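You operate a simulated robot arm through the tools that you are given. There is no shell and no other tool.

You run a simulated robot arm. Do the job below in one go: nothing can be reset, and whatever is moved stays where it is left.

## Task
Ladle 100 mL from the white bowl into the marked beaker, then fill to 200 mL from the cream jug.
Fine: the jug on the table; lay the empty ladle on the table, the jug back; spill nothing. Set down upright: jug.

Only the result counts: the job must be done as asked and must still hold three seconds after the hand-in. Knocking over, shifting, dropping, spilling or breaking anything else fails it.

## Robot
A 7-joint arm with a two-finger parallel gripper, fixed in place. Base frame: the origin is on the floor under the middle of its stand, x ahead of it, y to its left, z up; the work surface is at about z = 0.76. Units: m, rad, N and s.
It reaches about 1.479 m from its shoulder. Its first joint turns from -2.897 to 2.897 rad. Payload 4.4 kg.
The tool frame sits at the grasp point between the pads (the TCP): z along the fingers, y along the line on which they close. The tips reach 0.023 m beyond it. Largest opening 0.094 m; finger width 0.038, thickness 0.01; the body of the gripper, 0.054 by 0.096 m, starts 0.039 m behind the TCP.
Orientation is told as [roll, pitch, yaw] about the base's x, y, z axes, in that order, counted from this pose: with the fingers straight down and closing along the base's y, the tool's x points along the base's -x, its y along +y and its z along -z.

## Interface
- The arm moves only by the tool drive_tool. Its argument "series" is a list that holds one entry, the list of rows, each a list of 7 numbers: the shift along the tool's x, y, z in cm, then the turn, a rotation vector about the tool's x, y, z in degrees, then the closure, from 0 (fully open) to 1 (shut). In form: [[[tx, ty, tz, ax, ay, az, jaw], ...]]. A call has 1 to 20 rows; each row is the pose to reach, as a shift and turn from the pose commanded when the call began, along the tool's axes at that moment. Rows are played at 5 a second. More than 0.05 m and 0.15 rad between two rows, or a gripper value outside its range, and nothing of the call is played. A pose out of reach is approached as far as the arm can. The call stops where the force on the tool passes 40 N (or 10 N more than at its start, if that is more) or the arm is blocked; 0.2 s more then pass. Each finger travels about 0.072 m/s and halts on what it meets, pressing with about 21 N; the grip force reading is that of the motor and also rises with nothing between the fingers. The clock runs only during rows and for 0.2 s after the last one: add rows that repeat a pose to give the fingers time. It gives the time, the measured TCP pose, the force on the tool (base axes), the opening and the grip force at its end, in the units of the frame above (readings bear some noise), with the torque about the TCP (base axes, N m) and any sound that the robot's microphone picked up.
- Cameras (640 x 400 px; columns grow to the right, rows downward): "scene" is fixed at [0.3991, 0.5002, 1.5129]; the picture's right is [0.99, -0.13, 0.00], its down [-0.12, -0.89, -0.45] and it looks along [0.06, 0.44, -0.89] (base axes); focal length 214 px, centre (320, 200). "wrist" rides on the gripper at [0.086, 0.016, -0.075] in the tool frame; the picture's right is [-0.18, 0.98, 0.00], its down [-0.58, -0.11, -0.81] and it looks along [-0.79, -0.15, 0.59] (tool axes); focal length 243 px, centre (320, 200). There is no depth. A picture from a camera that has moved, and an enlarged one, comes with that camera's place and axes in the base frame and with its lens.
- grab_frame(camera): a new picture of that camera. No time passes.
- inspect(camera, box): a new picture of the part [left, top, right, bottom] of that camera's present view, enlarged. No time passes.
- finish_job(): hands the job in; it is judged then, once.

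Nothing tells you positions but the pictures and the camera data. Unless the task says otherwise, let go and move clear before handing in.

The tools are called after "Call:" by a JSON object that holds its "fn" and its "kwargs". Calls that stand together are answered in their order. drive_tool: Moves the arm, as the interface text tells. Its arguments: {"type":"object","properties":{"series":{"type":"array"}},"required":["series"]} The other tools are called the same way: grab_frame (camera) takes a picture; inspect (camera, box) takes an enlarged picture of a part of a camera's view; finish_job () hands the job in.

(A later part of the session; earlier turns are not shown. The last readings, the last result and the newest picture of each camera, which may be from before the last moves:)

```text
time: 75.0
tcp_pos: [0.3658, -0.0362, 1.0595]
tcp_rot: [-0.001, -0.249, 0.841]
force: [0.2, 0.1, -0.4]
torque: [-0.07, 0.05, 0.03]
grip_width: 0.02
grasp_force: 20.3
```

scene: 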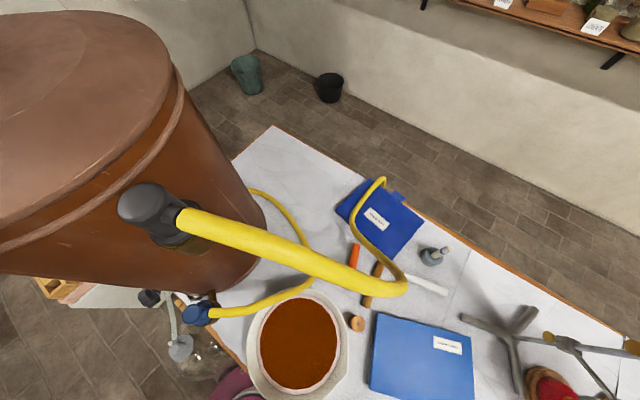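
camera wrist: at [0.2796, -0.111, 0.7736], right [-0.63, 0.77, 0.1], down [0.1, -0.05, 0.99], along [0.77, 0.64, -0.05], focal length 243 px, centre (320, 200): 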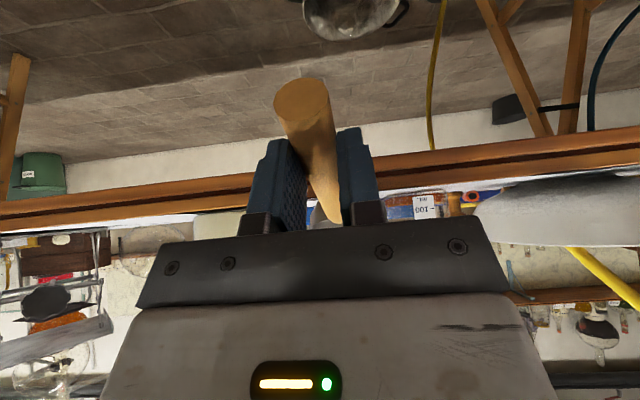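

Call:
{"fn": "drive_tool", "kwargs": {"series": [[[-2.05, 0.14, 0.6, -1.8, 0, -7.04, 1], [-4.1, 0.29, 1.19, -3.6, 0, -14.1, 1], [-6.15, 0.43, 1.79, -5.4, 0, -21.1, 1], [-8.2, 0.57, 2.38, -7.2, 0, -28.2, 1], [-10.2, 0.72, 2.98, -9, 0, -35.2, 1], [-12.3, 0.86, 3.57, -10.8, 0, -42.3, 1], [-14.3, 1, 4.17, -12.55, 0, -49.3, 1], [-16.4, 1.15, 4.77, -14.3, 0, -56.3, 1], [-18.4, 1.29, 5.36, -16.1, 0, -63.4, 1], [-20.5, 1.44, 5.96, -17.9, 0, -70.4, 1], [-22.5, 1.58, 6.55, -19.7, 0, -77.5, 1], [-24.6, 1.72, 7.15, -21.5, 0, -84.5, 1], [-26.6, 1.87, 7.74, -23.3, 0, -91.6, 1], [-28.68, 2.01, 8.34, -25.1, 0, -98.6, 1]]]}}

```text
time: 78.0
tcp_pos: [0.5505, 0.1981, 1.0504]
tcp_rot: [-0.002, -0.248, 2.617]
force: [0.0, -0.9, -0.4]
torque: [-0.05, -0.11, -0.01]
grip_width: 0.0199
grasp_force: 21.3
```

Call:
{"fn": "drive_tool", "kwargs": {"series": [[[-3.3, -1.47, 2.39, 0, 0, 0, 1], [-6.67, -2.94, 4.78, 0, 0, 0, 1], [-10, -4.41, 7.17, 0, 0, 0, 1], [-13.3, -5.88, 9.57, 0, 0, 0, 1], [-16.7, -7.35, 11.96, 0, 0, 0, 1], [-20.02, -8.82, 14.35, 0, 0, 0, 1], [-20.02, -8.82, 14.35, 0, 0, 0, 1]]]}}

Call:
{"fn": "inspect", "kwargs": {"camera": "scene", "box": [220, 270, 400, 400]}}

```text
time: 79.6
tcp_pos: [0.3948, 0.3907, 0.9579]
tcp_rot: [-0.001, -0.246, 2.618]
force: [0.6, 0.3, -0.8]
torque: [-0.05, -0.02, 0.02]
grip_width: 0.02
grasp_force: 21.1
```

```text
3.08 times, centred on (310, 335) of scene
camera zoom: at [0.3991, 0.5002, 1.5129], right [0.99, -0.13, 0.0], down [-0.12, -0.89, -0.45], along [0.06, 0.44, -0.89], focal length 660 px, centre (351, -215)
```

zoom: 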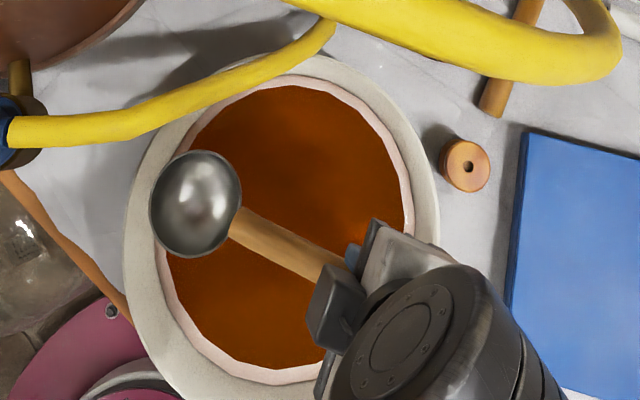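

Call:
{"fn": "drive_tool", "kwargs": {"series": [[[-0.16, 0, 0.9, 0, 5.5, 0, 1], [-0.33, 0, 1.8, 0, 11.1, 0, 1], [-0.5, 0, 2.7, 0, 16.6, 0, 1], [-0.66, 0, 3.66, 0, 22.2, 0, 1], [-0.66, 0, 3.66, 0, 22.2, 0, 1]]]}}

```text
time: 80.8
tcp_pos: [0.3824, 0.3985, 0.9258]
tcp_rot: [-0.001, 0.142, 2.618]
force: [-0.3, 0.9, -0.5]
torque: [-0.04, -0.05, 0.03]
grip_width: 0.02
grasp_force: 21.6
```

Call:
{"fn": "drive_tool", "kwargs": {"series": [[[-0.17, 0, 1.2, 0, 0, 0, 1], [-0.35, 0, 2.4, 0, 0, 0, 1], [-0.5, 0, 3.4, 0, 0, 0, 1], [-0.6, 0, 4.2, 0, 0, 0, 1], [-0.69, 0, 4.83, 0, 0, 0, 1], [-0.69, 0, 4.83, 0, 0, 0, 1]]]}}

Call:
{"fn": "inspect", "kwargs": {"camera": "scene", "box": [255, 290, 335, 360]}}

```text
time: 82.2
tcp_pos: [0.3835, 0.3975, 0.8776]
tcp_rot: [-0.001, 0.14, 2.616]
force: [0.2, -0.7, -1.9]
torque: [-0.1, -0.12, 0.04]
grip_width: 0.0203
grasp_force: 21.3
```

```text
5.71 times, centred on (295, 325) of scene
camera zoom: at [0.3991, 0.5002, 1.5129], right [0.99, -0.13, 0.0], down [-0.12, -0.89, -0.45], along [0.06, 0.44, -0.89], focal length 1226 px, centre (463, -514)
```

zoom: 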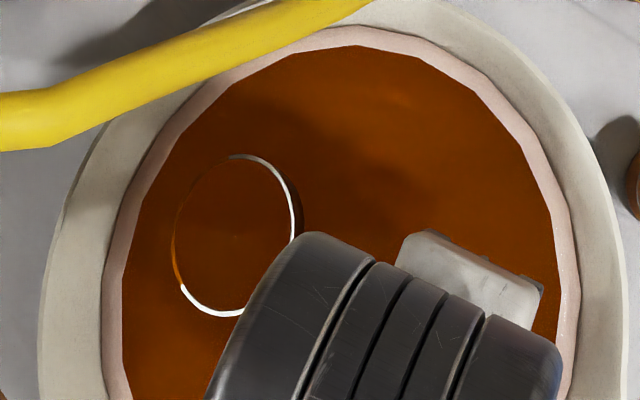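

Call:
{"fn": "drive_tool", "kwargs": {"series": [[[0.03, 0, -0.2, 0, 0, 0, 1], [0.06, 0, -0.4, 0, 0, 0, 1], [0.08, 0, -0.6, 0, 0, 0, 1], [0.11, 0, -0.8, 0, 0, 0, 1], [0.14, 0, -1.0, 0, 0, 0, 1], [0.18, 0, -1.3, 0, 0, 0, 1], [0.24, 0, -1.7, 0, 0, 0, 1], [0.31, 0, -2.2, 0, 0, 0, 1], [0.4, 0, -2.8, 0, 0, 0, 1], [0.49, 0, -3.4, 0, 0, 0, 1], [0.57, 0, -4, 0, 0, 0, 1], [0.57, 0, -4, 0, 0, 0, 1], [0.57, 0, -4, 0, 0, 0, 1], [0.57, 0, -4, 0, 0, 0, 1]]]}}

Call:
{"fn": "inspect", "kwargs": {"camera": "scene", "box": [255, 290, 335, 360]}}

```text
time: 85.2
tcp_pos: [0.3826, 0.3985, 0.9187]
tcp_rot: [-0.002, 0.139, 2.616]
force: [-0.6, 0.3, -0.7]
torque: [-0.07, -0.08, 0.0]
grip_width: 0.0203
grasp_force: 21.4
```

```text
5.71 times, centred on (295, 325) of scene
camera zoom: at [0.3991, 0.5002, 1.5129], right [0.99, -0.13, 0.0], down [-0.12, -0.89, -0.45], along [0.06, 0.44, -0.89], focal length 1226 px, centre (463, -514)
```

zoom: 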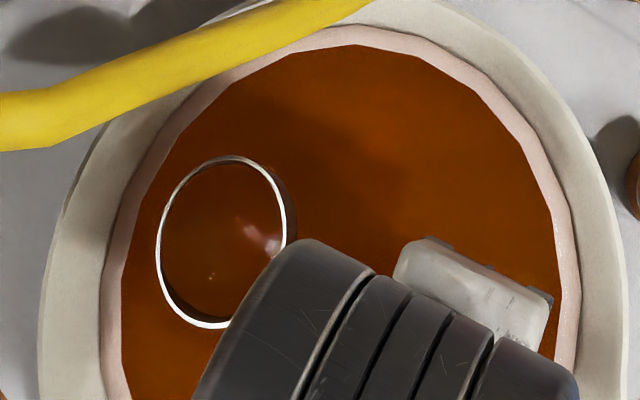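

Call:
{"fn": "drive_tool", "kwargs": {"series": [[[0.2, 0, -0.4, 0, -2.5, 0, 1], [0.5, 0, -0.8, 0, -5, 0, 1], [0.75, 0, -1.2, 0, -8, 0, 1], [1, 0, -1.6, 0, -11, 0, 1], [1.25, 0, -2, 0, -14, 0, 1], [1.5, 0, -2.4, 0, -17, 0, 1], [1.75, 0, -2.8, 0, -19.5, 0, 1], [2.01, 0, -3.2, 0, -22.4, 0, 1], [2.01, 0, -3.2, 0, -22.4, 0, 1]]]}}

Call:
{"fn": "inspect", "kwargs": {"camera": "scene", "box": [250, 290, 330, 360]}}

```text
time: 87.2
tcp_pos: [0.398, 0.39, 0.9528]
tcp_rot: [-0.002, -0.251, 2.617]
force: [0.4, -0.4, -1.0]
torque: [-0.08, -0.12, 0.01]
grip_width: 0.0203
grasp_force: 21.1
```

```text
5.71 times, centred on (290, 325) of scene
camera zoom: at [0.3991, 0.5002, 1.5129], right [0.99, -0.13, 0.0], down [-0.12, -0.89, -0.45], along [0.06, 0.44, -0.89], focal length 1226 px, centre (491, -514)
```

zoom: 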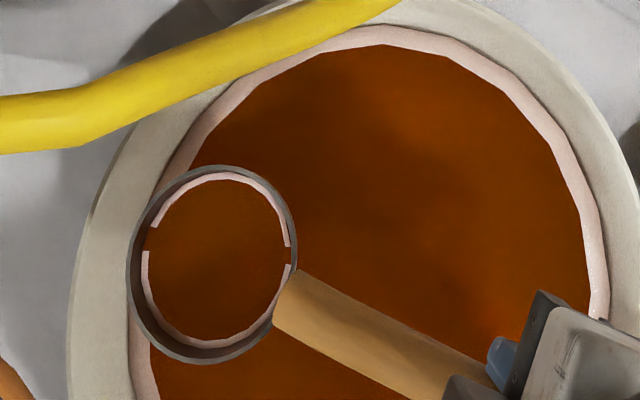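

Call:
{"fn": "drive_tool", "kwargs": {"series": [[[0.31, 0.09, -0.1, -0.03, 0, -0.1, 1], [0.92, 0.28, -0.3, -0.08, 0, -0.29, 1], [1.84, 0.56, -0.61, -0.15, 0, -0.58, 1], [3.07, 0.94, -1.02, -0.25, 0, -0.97, 1], [4.76, 1.46, -1.57, -0.39, 0, -1.51, 1], [6.6, 2.02, -2.18, -0.54, 0, -2.1, 1], [8.6, 2.63, -2.84, -0.7, 0, -2.73, 1], [10.6, 3.25, -3.5, -0.86, 0, -3.36, 1], [12.6, 3.86, -4.17, -1.03, 0, -4, 1], [14.6, 4.47, -4.83, -1.19, 0, -4.63, 1], [16.6, 5.08, -5.49, -1.35, 0, -5.26, 1], [18.6, 5.69, -6.15, -1.51, 0, -5.9, 1], [20.6, 6.3, -6.81, -1.68, 0, -6.53, 1], [22.6, 6.92, -7.47, -1.84, 0, -7.17, 1], [24.4, 7.48, -8.08, -1.99, 0, -7.75, 1], [26.1, 8, -8.64, -2.13, 0, -8.29, 1], [27.7, 8.47, -9.14, -2.25, 0, -8.78, 1], [28.9, 8.85, -9.55, -2.35, 0, -9.17, 1], [29.8, 9.13, -9.86, -2.43, 0, -9.46, 1], [30.73, 9.41, -10.16, -2.5, 0, -9.75, 1]]]}}

Call:
{"fn": "inspect", "kwargs": {"camera": "wrist", "box": [260, 60, 420, 180]}}

```text
time: 91.4
tcp_pos: [0.6272, 0.148, 0.973]
tcp_rot: [-0.002, -0.251, 2.793]
force: [-0.8, 0.7, -1.2]
torque: [-0.03, -0.13, 0.03]
grip_width: 0.0203
grasp_force: 21.0
```

```text
3.33 times, centred on (340, 120) of wrist
camera zoom: at [0.7193, 0.0979, 1.0254], right [-0.5, -0.86, 0.04], down [-0.3, 0.23, 0.93], along [-0.81, 0.45, -0.38], focal length 809 px, centre (253, 467)
```

zoom: 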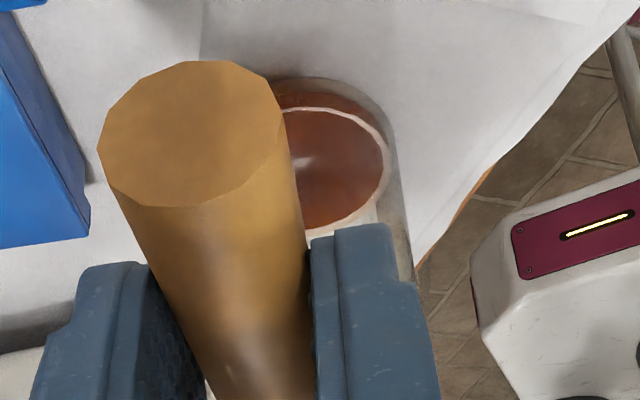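

Call:
{"fn": "drive_tool", "kwargs": {"series": [[[0.2, 0.02, 0.5, 0, 0, 0, 1], [0.4, 0.04, 1.1, 0, 0, 0, 1], [0.65, 0.06, 1.7, 0, 0, 0, 1], [0.82, 0.07, 2.1, 0, 0, 0, 1], [0.9, 0.07, 2.3, 0, 0, 0, 1], [0.9, 0.07, 2.3, 0, 0, 0, 1]]]}}

Call:
{"fn": "drive_tool", "kwargs": {"series": [[[-0.31, 0, -0.83, 0, 3, 0, 1], [-0.66, 0, -1.65, 0, 6, 0, 1], [-1.06, 0, -2.45, 0, 9, 0, 1], [-1.49, 0, -3.22, 0, 12, 0, 1], [-1.97, 0, -3.97, 0, 15, 0, 1], [-2.49, 0, -4.7, 0, 18, 0, 1], [-3.04, 0, -5.39, 0, 21, 0, 1], [-3.63, 0, -6.06, 0, 24, 0, 1], [-4.25, 0, -6.7, 0, 27, 0, 1], [-4.9, 0, -7.3, 0, 30, 0, 1], [-5.59, 0, -7.87, 0, 33, 0, 1], [-6.3, 0, -8.4, 0, 36, 0, 1], [-7.04, 0, -8.89, 0, 39, 0, 1], [-7.81, 0, -9.34, 0, 42, 0, 1], [-8.6, 0, -9.75, 0, 45, 0, 1], [-9.4, 0, -10.12, 0, 48, 0, 1], [-10.23, 0, -10.45, 0, 51, 0, 1], [-11.07, 0, -10.73, 0, 54, 0, 1], [-11.93, 0, -10.97, 0, 57, 0, 1], [-12.8, 0, -11.17, 0, 60, 0, 1]]]}}

Call:
{"fn": "drive_tool", "kwargs": {"series": [[[-0.66, 0, -1.65, 0, 6, 0, 1], [-1.49, 0, -3.22, 0, 12, 0, 1], [-2.49, 0, -4.7, 0, 18, 0, 1], [-3.63, 0, -6.06, 0, 24, 0, 1], [-4.9, 0, -7.3, 0, 30, 0, 1], [-6.3, 0, -8.4, 0, 36, 0, 1], [-7.81, 0, -9.34, 0, 42, 0, 1], [-8.6, 0, -9.75, 0, 45, 0, 1], [-8.6, 0, -9.75, 0, 45, 0, 1], [-8.6, 0, -9.75, 0, 45, 0, 1], [-8.6, 0, -9.75, 0, 45, 0, 1], [-8.6, 0, -9.75, 0, 45, 0, 1]]]}}

Call:
{"fn": "grab_frame", "kwargs": {"camera": "wrist"}}

```text
time: 92.8
tcp_pos: [0.6299, 0.1461, 0.9491]
tcp_rot: [-0.002, -0.252, 2.793]
force: [0.4, -0.1, -1.5]
torque: [-0.01, -0.11, 0.03]
grip_width: 0.0201
grasp_force: 20.9
```

```text
time: 97.0
tcp_pos: [0.5399, 0.1794, 1.09]
tcp_rot: [-0.002, 0.799, 2.792]
force: [0.4, -0.4, -0.8]
torque: [0.0, 0.01, -0.01]
grip_width: 0.02
grasp_force: 21.2
```

```text
time: 99.6
tcp_pos: [0.4182, 0.2236, 1.0973]
tcp_rot: [-3.05, 1.56, -0.255]
force: [0.6, -0.2, -0.8]
torque: [0.03, 0.04, -0.01]
grip_width: 0.02
grasp_force: 21.2
```

```text
taken
camera wrist: at [0.3435, 0.2344, 1.1838], right [-0.33, -0.92, -0.19], down [-0.71, 0.38, -0.59], along [0.61, -0.07, -0.79], focal length 243 px, centre (320, 200)
```

wrist: 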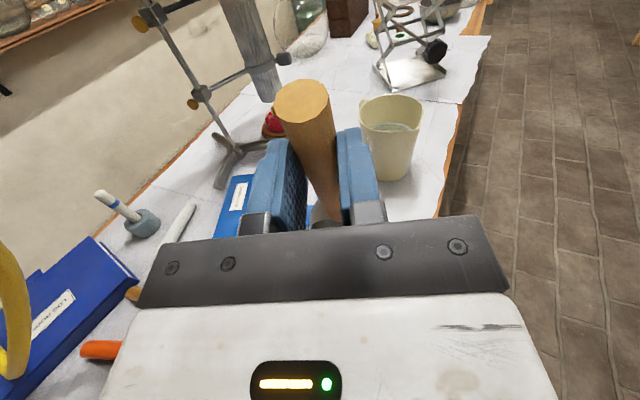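

Call:
{"fn": "drive_tool", "kwargs": {"series": [[[0.49, 0, 1.71, 0, -6, 0, 1], [0.79, 0, 3.46, 0, -12, 0, 1], [0.91, 0, 5.24, 0, -18, 0, 1], [0.85, 0, 7.01, 0, -24, 0, 1], [0.6, 0, 8.77, 0, -30, 0, 1], [0.16, 0, 10.5, 0, -36, 0, 1], [-0.45, 0, 12.17, 0, -42, 0, 1], [-1.23, 0, 13.76, 0, -48, 0, 1], [-2.17, 0, 15.27, 0, -54, 0, 1], [-3.27, 0, 16.67, 0, -60, 0, 1], [-4.51, 0, 17.94, 0, -66, 0, 1], [-5.87, 0, 19.08, 0, -72, 0, 1], [-7.35, 0, 20.08, 0, -78, 0, 1], [-8.92, 0, 20.91, 0, -84, 0, 1], [-10.57, 0, 21.57, 0, -90, 0, 1], [-12.28, 0, 22.06, 0, -96, 0, 1], [-14.03, 0, 22.36, 0, -102, 0, 1], [-14.92, 0, 22.45, 0, -105, 0, 1]]]}}

Call:
{"fn": "drive_tool", "kwargs": {"series": [[[-0.9, 0, -3.5, 0, 0, 0, 1], [-1.8, 0, -7.1, 0, 0, 0, 1], [-2.75, 0, -10.65, 0, 0, 0, 1]]]}}

```text
time: 103.4
tcp_pos: [0.6316, 0.146, 0.9501]
tcp_rot: [0.0, -0.253, 2.792]
force: [-0.7, -0.5, -1.4]
torque: [-0.04, -0.09, 0.01]
grip_width: 0.0201
grasp_force: 20.9
```

```text
time: 104.2
tcp_pos: [0.6296, 0.1453, 1.0595]
tcp_rot: [0.0, -0.251, 2.792]
force: [0.4, -0.6, -1.1]
torque: [-0.02, -0.08, 0.0]
grip_width: 0.02
grasp_force: 20.9
```

Call:
{"fn": "drive_tool", "kwargs": {"series": [[[-1.2, 1.74, 0.31, 1.85, 0, 7.22, 1], [-2.4, 3.48, 0.61, 3.7, 0, 14.44, 1], [-3.6, 5.23, 0.92, 5.55, 0, 21.66, 1], [-4.8, 6.97, 1.23, 7.4, 0, 28.9, 1], [-6, 8.71, 1.53, 9.24, 0, 36.1, 1], [-7.2, 10.45, 1.84, 11.1, 0, 43.3, 1], [-8.4, 12.2, 2.15, 12.94, 0, 50.5, 1], [-9.6, 13.9, 2.45, 14.8, 0, 57.8, 1], [-10.8, 15.7, 2.76, 16.6, 0, 65, 1], [-12, 17.4, 3.07, 18.5, 0, 72.2, 1], [-13.2, 19.2, 3.37, 20.3, 0, 79.4, 1], [-14.4, 20.9, 3.68, 22.2, 0, 86.6, 1], [-15.6, 22.6, 3.99, 24, 0, 93.9, 1], [-16.8, 24.4, 4.3, 25.9, 0, 101.1, 1], [-17.97, 26.13, 4.6, 27.73, 0, 108.3, 1]]]}}

Call:
{"fn": "drive_tool", "kwargs": {"series": [[[1.1, 0, 4.4, 0, -6.5, 0, 1], [2.2, 0, 8.8, 0, -13, 0, 1], [3.3, 0, 13.2, 0, -19.6, 0, 1], [4.5, 0, 17.8, 0, -19.6, 0, 1], [5.6, 0, 22.3, 0, -19.6, 0, 1], [6.8, 0, 26.9, 0, -19.6, 0, 1], [7.2, 0, 28.3, 0, -19.6, 0, 1]]]}}

Call:
{"fn": "grab_frame", "kwargs": {"camera": "wrist"}}

```text
time: 107.4
tcp_pos: [0.366, -0.0379, 1.0599]
tcp_rot: [-0.001, -0.252, 0.84]
force: [-0.8, 0.8, -0.9]
torque: [-0.08, 0.06, -0.03]
grip_width: 0.0198
grasp_force: 21.0
```

```text
time: 109.0
tcp_pos: [0.3684, -0.0366, 0.7669]
tcp_rot: [0.0, -0.594, 0.84]
force: [0.6, 0.2, -0.2]
torque: [-0.08, 0.05, -0.01]
grip_width: 0.02
grasp_force: 20.8
```

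```text
taken
camera wrist: at [0.2809, -0.1094, 0.7817], right [-0.63, 0.77, 0.1], down [0.1, -0.05, 0.99], along [0.77, 0.64, -0.05], focal length 243 px, centre (320, 200)
```

wrist: 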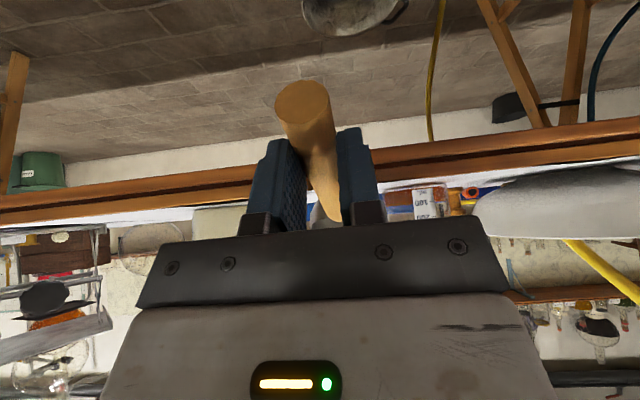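

Call:
{"fn": "inspect", "kwargs": {"camera": "wrist", "box": [385, 182, 457, 218]}}

Call:
{"fn": "inspect", "kwargs": {"camera": "wrist", "box": [410, 186, 450, 212]}}

```text
8.89 times, centred on (421, 200) of wrist
camera zoom: at [0.2809, -0.1094, 0.7817], right [-0.63, 0.77, 0.1], down [0.1, -0.05, 0.99], along [0.77, 0.64, -0.05], focal length 2157 px, centre (-578, 200)
```

zoom: 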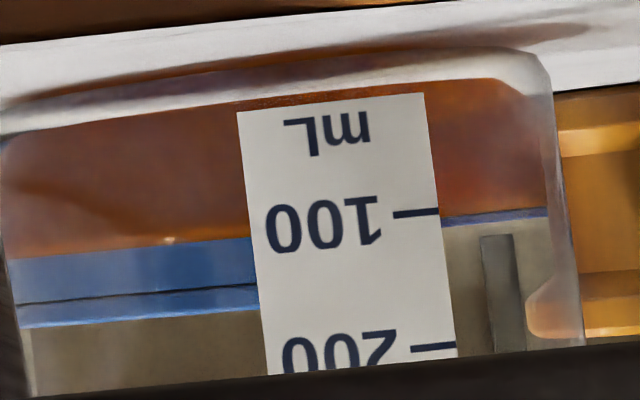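

```text
15.38 times, centred on (430, 199) of wrist
camera zoom: at [0.2809, -0.1094, 0.7817], right [-0.63, 0.77, 0.1], down [0.1, -0.05, 0.99], along [0.77, 0.64, -0.05], focal length 3733 px, centre (-1372, 215)
```

zoom: 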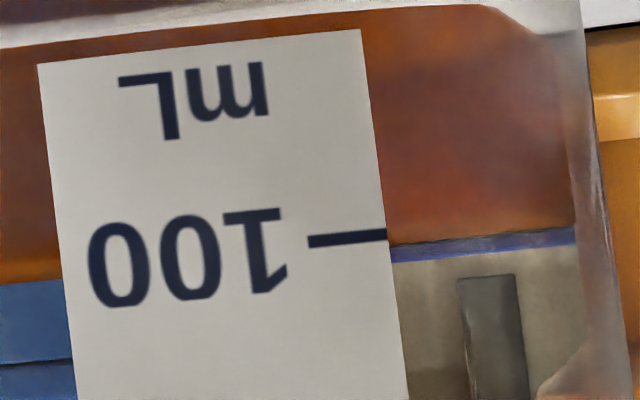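

Call:
{"fn": "drive_tool", "kwargs": {"series": [[[-2.33, 0, -3.45, 0, 0, 0, 1], [-4.66, 0, -6.9, 0, 0, 0, 1], [-7, 0, -10.36, 0, 4, 0, 1], [-9.3, 0, -13.8, 0, 8, 0, 1], [-11.66, 0, -17.3, 0, 12, 0, 1], [-13.99, 0, -20.72, 0, 14.05, 0, 1]]]}}

```text
time: 110.4
tcp_pos: [0.3663, -0.0362, 1.018]
tcp_rot: [0.002, -0.348, 0.84]
force: [0.5, -0.4, -0.9]
torque: [-0.07, 0.06, 0.02]
grip_width: 0.02
grasp_force: 21.2
```

Call:
{"fn": "drive_tool", "kwargs": {"series": [[[-2.62, -0.82, 3.04, 0.24, 0, 0.66, 1], [-5.24, -1.65, 6.08, 0.48, 0, 1.32, 1], [-7.86, -2.47, 9.13, 0.72, 0, 1.98, 1], [-10.48, -3.29, 12.17, 0.95, 0, 2.63, 1], [-13.1, -4.12, 15.2, 1.19, 0, 3.29, 1], [-15.72, -4.94, 18.25, 1.43, 0, 3.95, 1], [-15.72, -4.94, 18.25, 1.43, 0, 3.95, 1]]]}}

Call:
{"fn": "grab_frame", "kwargs": {"camera": "wrist"}}

```text
time: 112.0
tcp_pos: [0.5457, 0.0863, 0.8994]
tcp_rot: [0.001, -0.349, 0.767]
force: [-1.0, -0.4, -1.0]
torque: [-0.09, 0.08, -0.01]
grip_width: 0.0199
grasp_force: 21.1
```

```text
taken
camera wrist: at [0.4585, 0.024, 0.9407], right [-0.56, 0.83, 0.06], down [0.27, 0.11, 0.96], along [0.78, 0.55, -0.29], focal length 243 px, centre (320, 200)
```

wrist: 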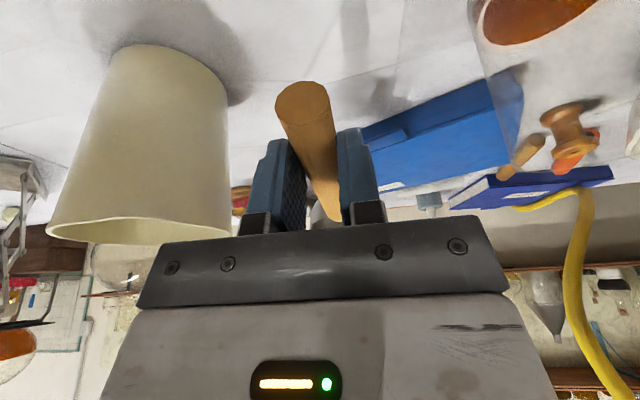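

Call:
{"fn": "drive_tool", "kwargs": {"series": [[[1, 0.05, 2.66, 0, 0, 0, 1], [2, 0.1, 5.3, 0, 0, 0, 1], [2.8, 0.2, 7.5, 0, 0, 0, 1], [3.3, 0.23, 8.8, 0, 0, 0, 1], [3.55, 0.23, 9.5, 0, 0, 0, 1], [3.55, 0.23, 9.5, 0, 0, 0, 1]]]}}

Call:
{"fn": "inspect", "kwargs": {"camera": "wrist", "box": [200, 20, 480, 240]}}

```text
time: 113.4
tcp_pos: [0.5424, 0.0891, 0.7983]
tcp_rot: [0.002, -0.348, 0.766]
force: [0.7, -3.0, -1.4]
torque: [-0.09, 0.15, -0.2]
grip_width: 0.0198
grasp_force: 21.3
```

```text
1.82 times, centred on (340, 130) of wrist
camera zoom: at [0.4552, 0.0269, 0.8395], right [-0.56, 0.83, 0.06], down [0.27, 0.11, 0.96], along [0.78, 0.55, -0.29], focal length 441 px, centre (284, 327)
```

zoom: 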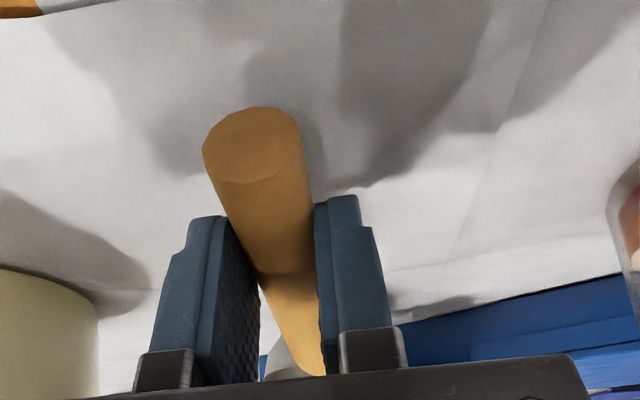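

Call:
{"fn": "drive_tool", "kwargs": {"series": [[[-0.17, 0, -0.47, 0, 0, 0, 1], [-0.51, 0, -1.41, 0, 0, 0, 1], [-0.4, -0.7, -1.45, 0, 0, 0, 1], [-0.27, -1.41, -1.5, 0, 0, 0, 1], [-0.27, -1.41, -1.5, 0, 0, 0, 1]]]}}

Call:
{"fn": "grab_frame", "kwargs": {"camera": "scene"}}

Call:
{"fn": "grab_frame", "kwargs": {"camera": "wrist"}}

```text
time: 114.6
tcp_pos: [0.5493, 0.076, 0.8136]
tcp_rot: [-0.002, -0.349, 0.768]
force: [0.1, 0.3, -1.0]
torque: [-0.09, 0.03, -0.01]
grip_width: 0.0202
grasp_force: 21.0
```

```text
taken
```

scene: 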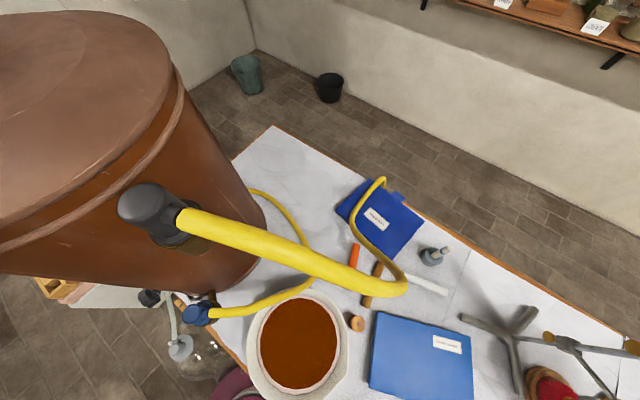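

```text
taken
camera wrist: at [0.4624, 0.0145, 0.8549], right [-0.56, 0.83, 0.06], down [0.27, 0.11, 0.96], along [0.78, 0.55, -0.29], focal length 243 px, centre (320, 200)
```

wrist: 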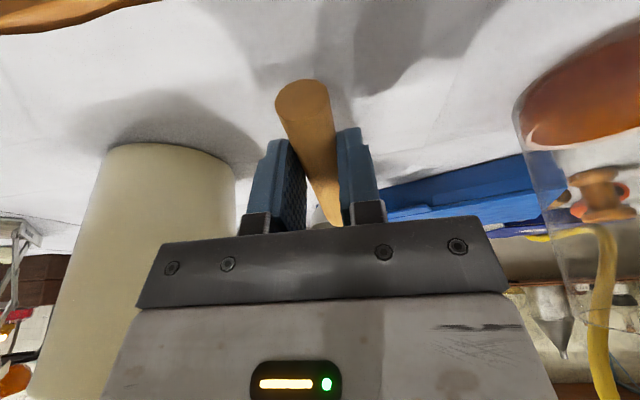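

Call:
{"fn": "inspect", "kwargs": {"camera": "scene", "box": [220, 150, 480, 400]}}

```text
1.60 times, centred on (350, 275) of scene
camera zoom: at [0.3991, 0.5002, 1.5129], right [0.99, -0.13, 0.0], down [-0.12, -0.89, -0.45], along [0.06, 0.44, -0.89], focal length 343 px, centre (272, 80)
```

zoom: 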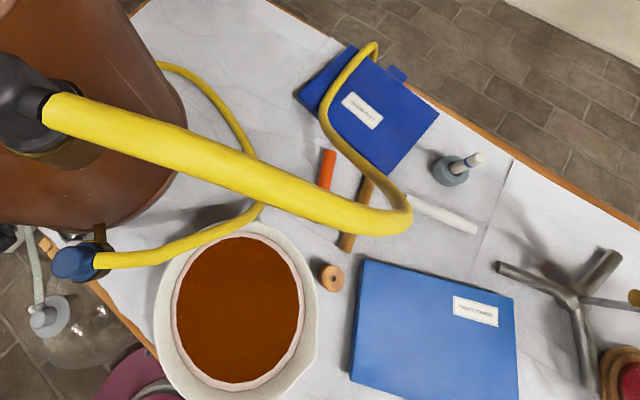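

Call:
{"fn": "drive_tool", "kwargs": {"series": [[[0.2, 0, 0.56, 0, 0, 0, 1], [0.4, 0, 1.1, 0, 0, 0, 1], [0.5, 0, 1.4, 0, 0, 0, 1], [0.5, 0, 1.4, 0, 0, 0, 1]]]}}

Call:
{"fn": "inspect", "kwargs": {"camera": "wrist", "box": [200, 20, 480, 240]}}

```text
time: 115.6
tcp_pos: [0.5508, 0.0775, 0.7975]
tcp_rot: [0.001, -0.348, 0.769]
force: [0.4, 0.7, -1.9]
torque: [-0.06, 0.06, -0.01]
grip_width: 0.02
grasp_force: 20.6
```

```text
1.82 times, centred on (340, 130) of wrist
camera zoom: at [0.463, 0.0149, 0.8393], right [-0.56, 0.83, 0.06], down [0.27, 0.11, 0.96], along [0.78, 0.55, -0.29], focal length 441 px, centre (284, 327)
```

zoom: 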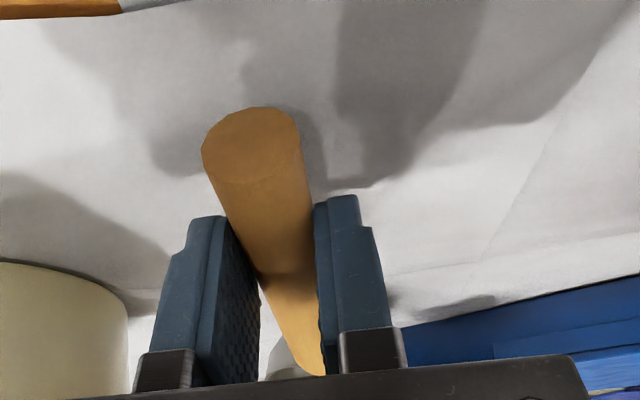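

Call:
{"fn": "drive_tool", "kwargs": {"series": [[[0.07, 0, 0.19, 0, 0, 0, 1], [0.14, 0, 0.38, 0, 0, 0, 1], [0.14, 0, 0.38, 0, 0, 0, 1]]]}}

```text
time: 116.4
tcp_pos: [0.5499, 0.0768, 0.7953]
tcp_rot: [0.0, -0.349, 0.769]
force: [-0.1, -0.6, -0.9]
torque: [-0.08, 0.07, 0.01]
grip_width: 0.0201
grasp_force: 20.4
```

Call:
{"fn": "drive_tool", "kwargs": {"series": [[[0.05, 0, 0.14, 0, 0, 0, 1], [0.09, 0, 0.25, 0, 0, 0, 1], [0.09, 0, 0.25, 0, 0, 0, 1]]]}}

```text
time: 117.2
tcp_pos: [0.5517, 0.0765, 0.7925]
tcp_rot: [0.0, -0.35, 0.769]
force: [-0.7, 0.0, -0.2]
torque: [-0.1, 0.08, 0.0]
grip_width: 0.02
grasp_force: 21.0
```

Call:
{"fn": "drive_tool", "kwargs": {"series": [[[0, 0, 0, 0, 0, 0, 0.7], [0, 0, 0, 0, 0, 0, 0.5], [0, 0, 0, 0, 0, 0, 0.4], [0, 0, 0, 0, 0, 0, 0.4], [-0.34, 0, -0.94, 0, 0, 0, 0.4], [-1.03, 0, -2.82, 0, 0, 0, 0.4], [-2.4, 0, -6.6, 0, 0, 0, 0.4], [-3.76, 0, -10.3, 0, 0, 0, 0.3], [-5.13, 0, -14.1, 0, 0, 0, 0.2], [-6.5, 0, -17.9, 0, 0, 0, 0], [-7.9, 0, -21.6, 0, 0, 0, 0]]]}}

Call:
{"fn": "grab_frame", "kwargs": {"camera": "wrist"}}

```text
time: 119.6
tcp_pos: [0.552, 0.0795, 1.0219]
tcp_rot: [0.003, -0.348, 0.768]
force: [-1.1, 0.1, 0.5]
torque: [-0.01, 0.01, 0.02]
grip_width: 0.0939
grasp_force: 0.1
```

```text
taken
camera wrist: at [0.4649, 0.0164, 1.0635], right [-0.56, 0.83, 0.06], down [0.27, 0.11, 0.96], along [0.78, 0.55, -0.29], focal length 243 px, centre (320, 200)
```

wrist: 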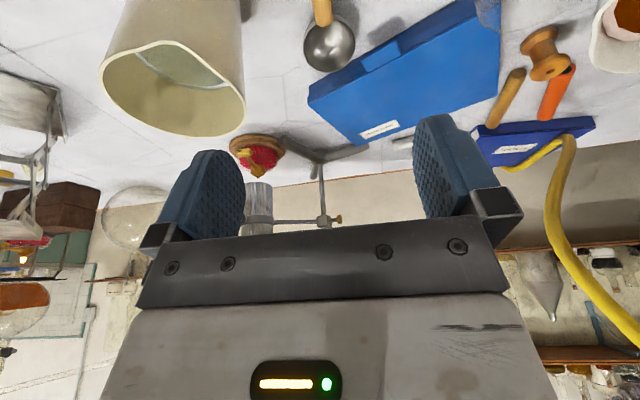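

Call:
{"fn": "drive_tool", "kwargs": {"series": [[[-1.1, 0, -3.1, 0, 6.7, 0, 0], [-2.3, 0, -6.2, 0, 13.3, 0, 0], [-3.42, 0, -9.4, 0, 19.95, 0, 0]]]}}

Call:
{"fn": "drive_tool", "kwargs": {"series": [[[-0.75, -1, 0, 0, 0, -8, 0], [-1.5, -2, 0, 0, 0, -16, 0], [-2.3, -3, 0, 0, 0, -24, 0], [-3, -4, 0, 0, 0, -32, 0], [-3.8, -5, 0, 0, 0, -40, 0], [-4.5, -6, 0, 0, 0, -48, 0], [-5.3, -7, 0, 0, 0, -56, 0], [-6, -8, 0, 0, 0, -64, 0], [-6.8, -9, 0, 0, 0, -72, 0], [-7.6, -10, 0, 0, 0, -80, 0], [-8.4, -11, 0, 0, 0, -88, 0], [-9.2, -12, 0, 0, 0, -96, 0], [-10, -13, 0, 0, 0, -104, 0], [-10.8, -14, 0, 0, 0, -112, 0], [-11.6, -15, 0, 0, 0, -120, 0], [-12.4, -16, 0, 0, 0, -128, 0], [-13, -17, 0, 0, 0, -136, 0], [-13.3, -18.3, 0, 0, 0, -144.5, 0]]]}}

Call:
{"fn": "grab_frame", "kwargs": {"camera": "wrist"}}

```text
time: 120.4
tcp_pos: [0.5516, 0.0786, 1.1231]
tcp_rot: [0.001, 0.002, 0.767]
force: [0.0, 0.4, 0.0]
torque: [-0.05, -0.02, -0.06]
grip_width: 0.0941
grasp_force: 0.1
```

```text
time: 124.2
tcp_pos: [0.7617, 0.0539, 1.1291]
tcp_rot: [0.008, 0.001, 3.091]
force: [0.2, -0.1, 0.0]
torque: [-0.04, 0.01, -0.01]
grip_width: 0.0939
grasp_force: 0.1
out of reach, approached as far as the arm can: row 17, 18
```

```text
taken
camera wrist: at [0.8479, 0.0347, 1.2045], right [-0.23, -0.97, 0.01], down [-0.58, 0.15, 0.81], along [-0.78, 0.18, -0.59], focal length 243 px, centre (320, 200)
```

wrist: 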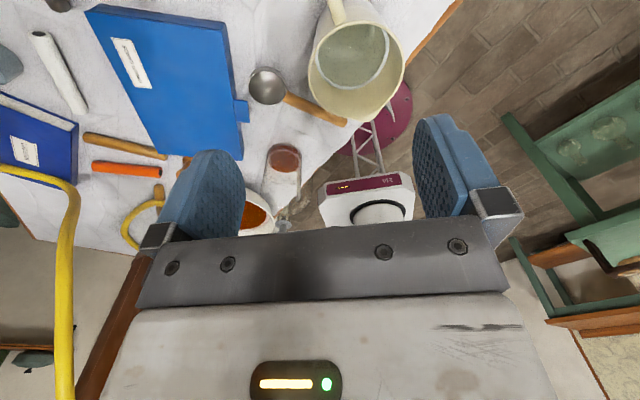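

Call:
{"fn": "inspect", "kwargs": {"camera": "wrist", "box": [200, 0, 420, 220]}}

```text
1.82 times, centred on (310, 110) of wrist
camera zoom: at [0.8479, 0.0347, 1.2045], right [-0.23, -0.97, 0.01], down [-0.58, 0.15, 0.81], along [-0.78, 0.18, -0.59], focal length 441 px, centre (338, 364)
```

zoom: 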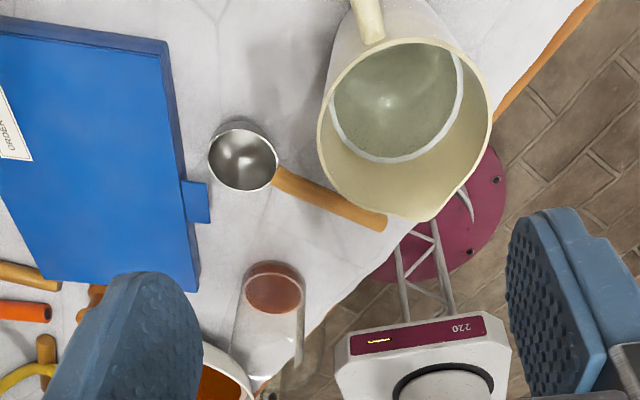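

Call:
{"fn": "drive_tool", "kwargs": {"series": [[[-2.25, 0.26, 0, 0, 0, 7.94, 0.2], [-4.5, 0.53, 0, 0, 0, 15.9, 0.4], [-6.75, 0.79, 0, 0, 0, 23.8, 0.6], [-9, 1.05, 0, 0, 0, 31.8, 0.8], [-11.25, 1.32, 0, 0, 0, 39.7, 0.8], [-13.5, 1.58, 0, 0, 0, 47.7, 0.8], [-15.75, 1.85, 0, 0, 0, 55.6, 0.8], [-18, 2.1, 0, 0, 0, 63.6, 0.8], [-20.25, 2.4, 0, 0, 0, 71.5, 0.8], [-22.5, 2.64, 0, 0, 0, 79.4, 0.8], [-24.75, 2.9, 0, 0, 0, 87.4, 0.8], [-27, 3.2, 0, 0, 0, 95.3, 0.8], [-29.25, 3.43, 0, 0, 0, 103.3, 0.8], [-31.5, 3.7, 0, 0, 0, 111.2, 0.8], [-33.75, 3.96, 0, 0, 0, 119.2, 0.8], [-36, 4.22, 0, 0, 0, 127.1, 0.8]]]}}

Call:
{"fn": "drive_tool", "kwargs": {"series": [[[0, 0, 4.5, 0, -6, 0, 0.8], [0, 0, 9, 0, -12, 0, 0.8], [0, 0, 13.5, 0, -12, 0, 0.8], [0, 0, 18, 0, -12, 0, 0.8]]]}}

Call:
{"fn": "grab_frame", "kwargs": {"camera": "wrist"}}

```text
time: 127.6
tcp_pos: [0.3964, 0.0299, 1.1313]
tcp_rot: [-0.007, 0.006, 0.869]
force: [-0.6, -0.1, 0.7]
torque: [0.03, -0.01, 0.02]
grip_width: 0.0187
grasp_force: 0.1
```

```text
time: 128.6
tcp_pos: [0.3986, 0.0284, 0.9501]
tcp_rot: [-0.006, -0.205, 0.873]
force: [-0.2, -0.2, -0.1]
torque: [0.02, -0.04, 0.04]
grip_width: 0.019
grasp_force: 0.1
```

```text
taken
camera wrist: at [0.3216, -0.0367, 1.0053], right [-0.64, 0.77, 0.03], down [0.34, 0.24, 0.91], along [0.69, 0.59, -0.42], focal length 243 px, centre (320, 200)
```

wrist: 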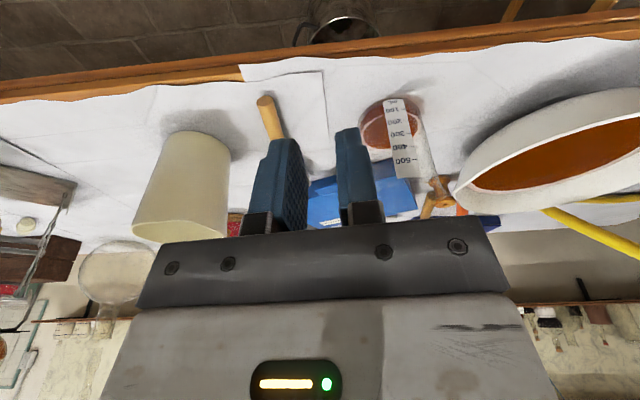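

Call:
{"fn": "inspect", "kwargs": {"camera": "wrist", "box": [345, 85, 445, 165]}}

Call:
{"fn": "inspect", "kwargs": {"camera": "wrist", "box": [355, 90, 435, 140]}}

```text
5.00 times, centred on (395, 125) of wrist
camera zoom: at [0.3216, -0.0367, 1.0053], right [-0.64, 0.77, 0.03], down [0.34, 0.24, 0.91], along [0.69, 0.59, -0.42], focal length 1213 px, centre (-55, 575)
```

zoom: 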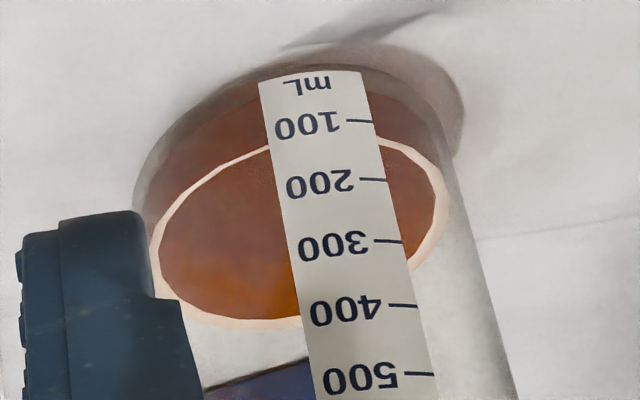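

```text
8.00 times, centred on (395, 115) of wrist
camera zoom: at [0.3216, -0.0367, 1.0053], right [-0.64, 0.77, 0.03], down [0.34, 0.24, 0.91], along [0.69, 0.59, -0.42], focal length 1941 px, centre (-280, 880)
```

zoom: 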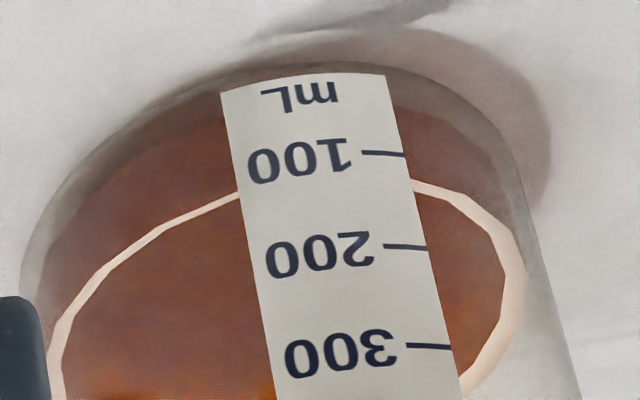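

Call:
{"fn": "drive_tool", "kwargs": {"series": [[[-0.9, 0, -4.2, 0, 4, 0, 0.6], [-1.8, 0, -8.4, 0, 8, 0, 0.3], [-2.7, 0, -12.7, 0, 11.75, 0, 0]]]}}

```text
time: 129.4
tcp_pos: [0.397, 0.0297, 1.0806]
tcp_rot: [-0.008, 0.004, 0.87]
force: [-0.5, 0.3, -0.3]
torque: [0.0, 0.0, -0.01]
grip_width: 0.0941
grasp_force: 0.1
```

Call:
{"fn": "drive_tool", "kwargs": {"series": [[[-2.8, -3.1, 0.2, 0, 0, 4.6, 0], [-5.6, -6.3, 0.4, -0.1, 0, 9.2, 0], [-8.4, -9.4, 0.7, -0.15, 0, 13.8, 0], [-11.2, -12.5, 0.9, -0.2, 0, 18.4, 0], [-14, -15.7, 1.1, -0.25, 0, 23, 0], [-16.75, -18.8, 1.3, -0.3, 0, 27.6, 0], [-19.5, -21.9, 1.6, -0.36, 0, 32.2, 0], [-22.3, -25.1, 1.8, -0.4, 0, 36.8, 0], [-25.13, -28.19, 2, -0.46, 0, 41.35, 0]]]}}

Call:
{"fn": "grab_frame", "kwargs": {"camera": "wrist"}}

```text
time: 131.4
tcp_pos: [0.7762, 0.0409, 1.0601]
tcp_rot: [0.001, 0.001, 0.149]
force: [0.2, 0.0, 0.4]
torque: [-0.03, 0.04, -0.01]
grip_width: 0.0939
grasp_force: 0.0
```

```text
taken
camera wrist: at [0.6896, 0.0441, 1.1354], right [0.04, 1.0, 0.0], down [0.59, -0.02, 0.81], along [0.81, -0.03, -0.59], focal length 243 px, centre (320, 200)
```

wrist: 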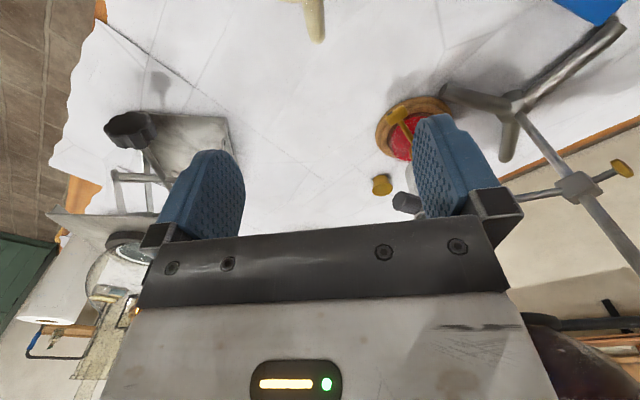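

Call:
{"fn": "inspect", "kwargs": {"camera": "wrist", "box": [260, 0, 380, 80]}}

```text
5.00 times, centred on (320, 40) of wrist
camera zoom: at [0.6896, 0.0441, 1.1354], right [0.04, 1.0, 0.0], down [0.59, -0.02, 0.81], along [0.81, -0.03, -0.59], focal length 1213 px, centre (320, 1000)
```

zoom: 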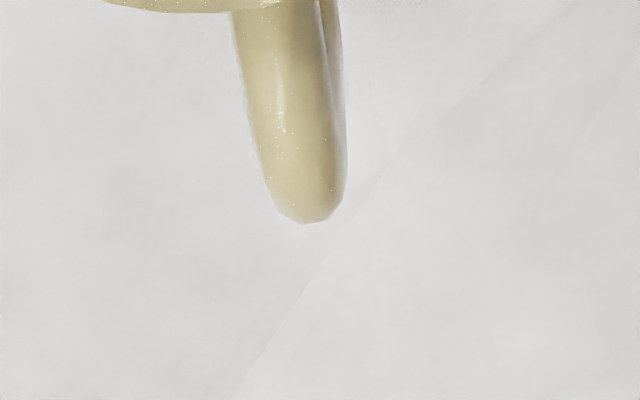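

Call:
{"fn": "drive_tool", "kwargs": {"series": [[[0.1, -0.15, 4.4, 0, 0, 0, 0], [0.2, -0.3, 8.8, 0, 0, 0, 0], [0.22, -0.34, 13, 0, 0, 0, 0], [0.22, -0.34, 13, 0, 0, 0, 0]]]}}

Call:
{"fn": "grab_frame", "kwargs": {"camera": "wrist"}}

```text
time: 132.4
tcp_pos: [0.7739, 0.0362, 0.9294]
tcp_rot: [0.001, 0.0, 0.15]
force: [0.5, 0.0, 0.3]
torque: [0.03, 0.01, 0.0]
grip_width: 0.0944
grasp_force: 0.0
```

```text
taken
camera wrist: at [0.6871, 0.0396, 1.0043], right [0.04, 1.0, 0.0], down [0.59, -0.02, 0.81], along [0.81, -0.03, -0.59], focal length 243 px, centre (320, 200)
```

wrist: 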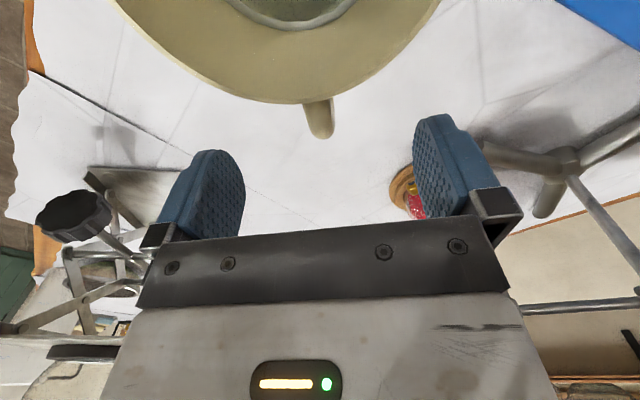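

Call:
{"fn": "drive_tool", "kwargs": {"series": [[[-0.73, 0.05, 0.5, 0, 0, 0, 0], [-0.73, 0.05, 2.5, 0, 0, 0, 0], [-0.73, 0.05, 4.5, 0, 0, 0, 0], [-0.73, 0.05, 5.94, 0, 0, 0, 0], [-0.73, 0.05, 5.94, 0, 0, 0, 0]]]}}

Call:
{"fn": "grab_frame", "kwargs": {"camera": "wrist"}}

```text
time: 133.6
tcp_pos: [0.7811, 0.0389, 0.8722]
tcp_rot: [0.002, 0.0, 0.148]
force: [-0.7, 0.6, 0.3]
torque: [0.01, 0.0, -0.01]
grip_width: 0.094
grasp_force: 0.1
```

```text
taken
camera wrist: at [0.6944, 0.0416, 0.9458], right [0.04, 1.0, 0.0], down [0.59, -0.02, 0.81], along [0.81, -0.03, -0.59], focal length 243 px, centre (320, 200)
```

wrist: 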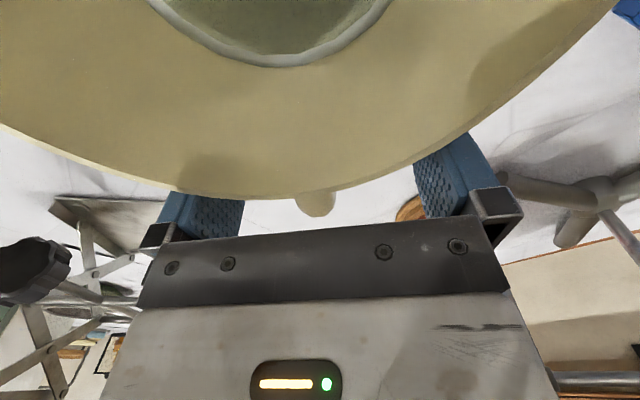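

Call:
{"fn": "drive_tool", "kwargs": {"series": [[[0, 0, 0, 0, 0, 0, 0.4], [0, 0, 0, 0, 0, 0, 0.7], [0, 0, 0, 0, 0, 0, 1], [0, 0, 0, 0, 0, 0, 1], [0, 0, 0, 0, 0, 0, 1], [0, 0, 0, 0, 0, 0, 1], [0, 0, 0, 0, 0, 0, 1]]]}}

Call:
{"fn": "grab_frame", "kwargs": {"camera": "wrist"}}

```text
time: 135.2
tcp_pos: [0.7815, 0.0369, 0.8699]
tcp_rot: [0.002, 0.0, 0.149]
force: [1.1, 1.9, 0.9]
torque: [-0.16, 0.0, -0.06]
grip_width: 0.0147
grasp_force: 21.4
```

```text
taken
camera wrist: at [0.6944, 0.0416, 0.9458], right [0.04, 1.0, 0.0], down [0.59, -0.02, 0.81], along [0.81, -0.03, -0.59], focal length 243 px, centre (320, 200)
```

wrist: 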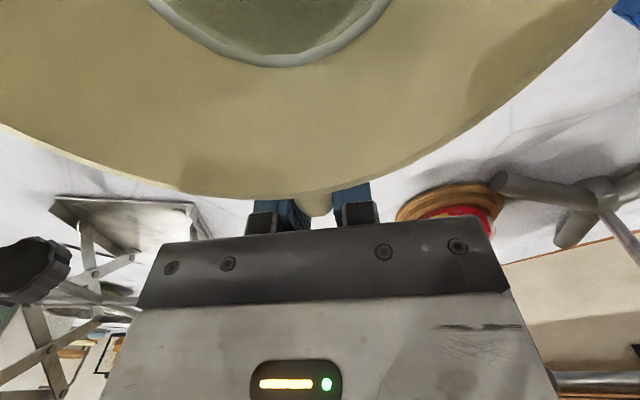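

Call:
{"fn": "drive_tool", "kwargs": {"series": [[[0, 0, -0.2, 0, 0, 0, 1], [0, 0, -0.5, 0, 0, 0, 1], [0, 0, -1, 0, 0, 0, 1], [0, 0, -1.5, 0, 0, 0, 1], [0, 0, -1.5, 0, 0, 0, 1]]]}}

Call:
{"fn": "grab_frame", "kwargs": {"camera": "wrist"}}

```text
time: 136.4
tcp_pos: [0.7811, 0.038, 0.8853]
tcp_rot: [0.001, -0.001, 0.151]
force: [-0.5, 0.8, -7.0]
torque: [0.07, -0.58, 0.03]
grip_width: 0.0151
grasp_force: 21.1
```

```text
taken
camera wrist: at [0.6942, 0.0416, 0.9602], right [0.04, 1.0, 0.0], down [0.59, -0.02, 0.81], along [0.81, -0.03, -0.59], focal length 243 px, centre (320, 200)
```

wrist: 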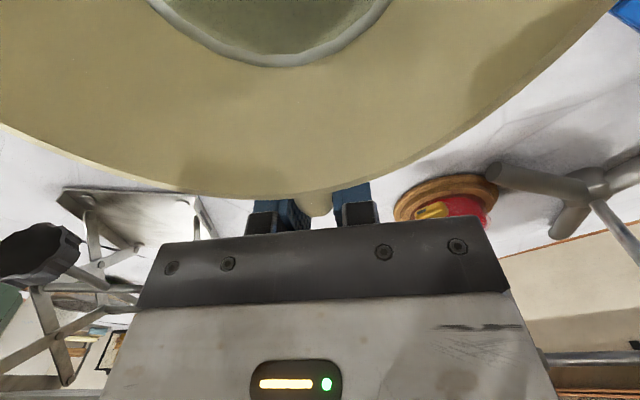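

Call:
{"fn": "drive_tool", "kwargs": {"series": [[[0, 0, -0.7, 0, 0, 0, 1], [0, 0, -1.8, 0, 0, 0, 1], [0, 0, -3.2, 0, 0, 0, 1], [0, 0, -5, 0, 0, 0, 1], [0, 0, -7, 0, 0, 0, 1], [0, 0, -9, 0, 0, 0, 1], [0, 0, -11, 0, 0, 0, 1], [0, 0, -13, 0, 0, 0, 1], [0, 0, -15, 0, 0, 0, 1], [0, 0, -16.5, 0, 0, 0, 1], [0, 0, -17.5, 0, 0, 0, 1], [0, 0, -17.5, 0, 0, 0, 1]]]}}

Call:
{"fn": "grab_frame", "kwargs": {"camera": "wrist"}}

```text
time: 139.0
tcp_pos: [0.7821, 0.0397, 1.0598]
tcp_rot: [0.0, 0.0, 0.149]
force: [0.3, -0.2, -7.6]
torque: [0.12, -0.56, 0.0]
grip_width: 0.015
grasp_force: 21.0
```

```text
taken
camera wrist: at [0.6949, 0.0426, 1.1346], right [0.04, 1.0, 0.0], down [0.59, -0.02, 0.81], along [0.81, -0.03, -0.59], focal length 243 px, centre (320, 200)
```

wrist: 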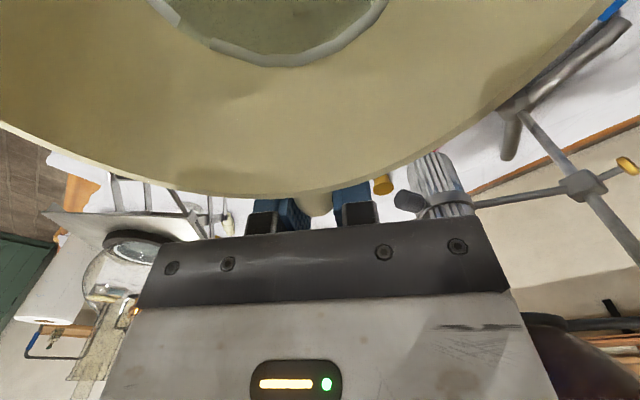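

Call:
{"fn": "drive_tool", "kwargs": {"series": [[[0.2, 0.27, -0.1, 0, 0, 0.9, 1], [0.7, 0.9, -0.3, 0, 0, 2.9, 1], [1.4, 1.8, -0.6, 0, 0, 5.7, 1], [2.2, 2.9, -1, 0, 0, 9.1, 1], [3.1, 4.1, -1.4, 0, 0, 12.8, 1], [4, 5.3, -1.75, 0, 0, 16.5, 1], [4.85, 6.4, -2.1, 0, 0, 20, 1], [5.7, 7.5, -2.5, 0, 0, 23.4, 1], [6.4, 8.4, -2.8, 0, 0, 26.2, 1], [6.92, 9.13, -3, 0, 0, 28.5, 1], [6.92, 9.13, -3, 0, 0, 28.5, 1]]]}}

Call:
{"fn": "grab_frame", "kwargs": {"camera": "wrist"}}

Call:
{"fn": "grab_frame", "kwargs": {"camera": "scene"}}

```text
time: 141.4
tcp_pos: [0.699, 0.119, 1.0913]
tcp_rot: [0.001, 0.003, -0.348]
force: [-0.2, 0.2, -6.4]
torque: [-0.25, -0.52, -0.01]
grip_width: 0.0148
grasp_force: 21.3
```

```text
taken
camera wrist: at [0.6246, 0.1641, 1.166], right [0.51, 0.86, 0.0], down [0.51, -0.3, 0.81], along [0.69, -0.41, -0.59], focal length 243 px, centre (320, 200)
```

wrist: 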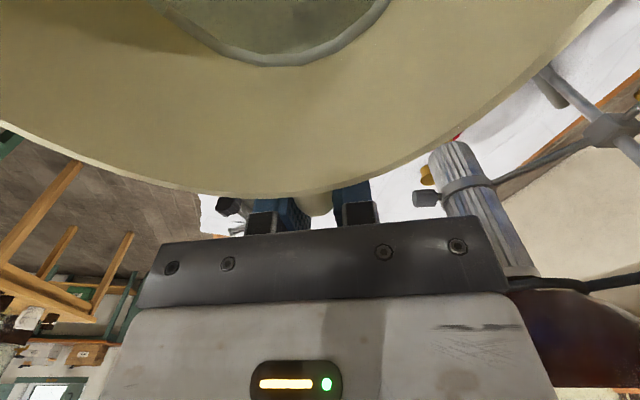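

```text
taken
```

scene: 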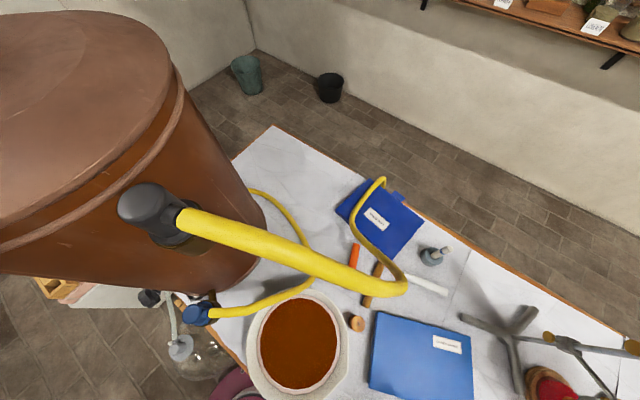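

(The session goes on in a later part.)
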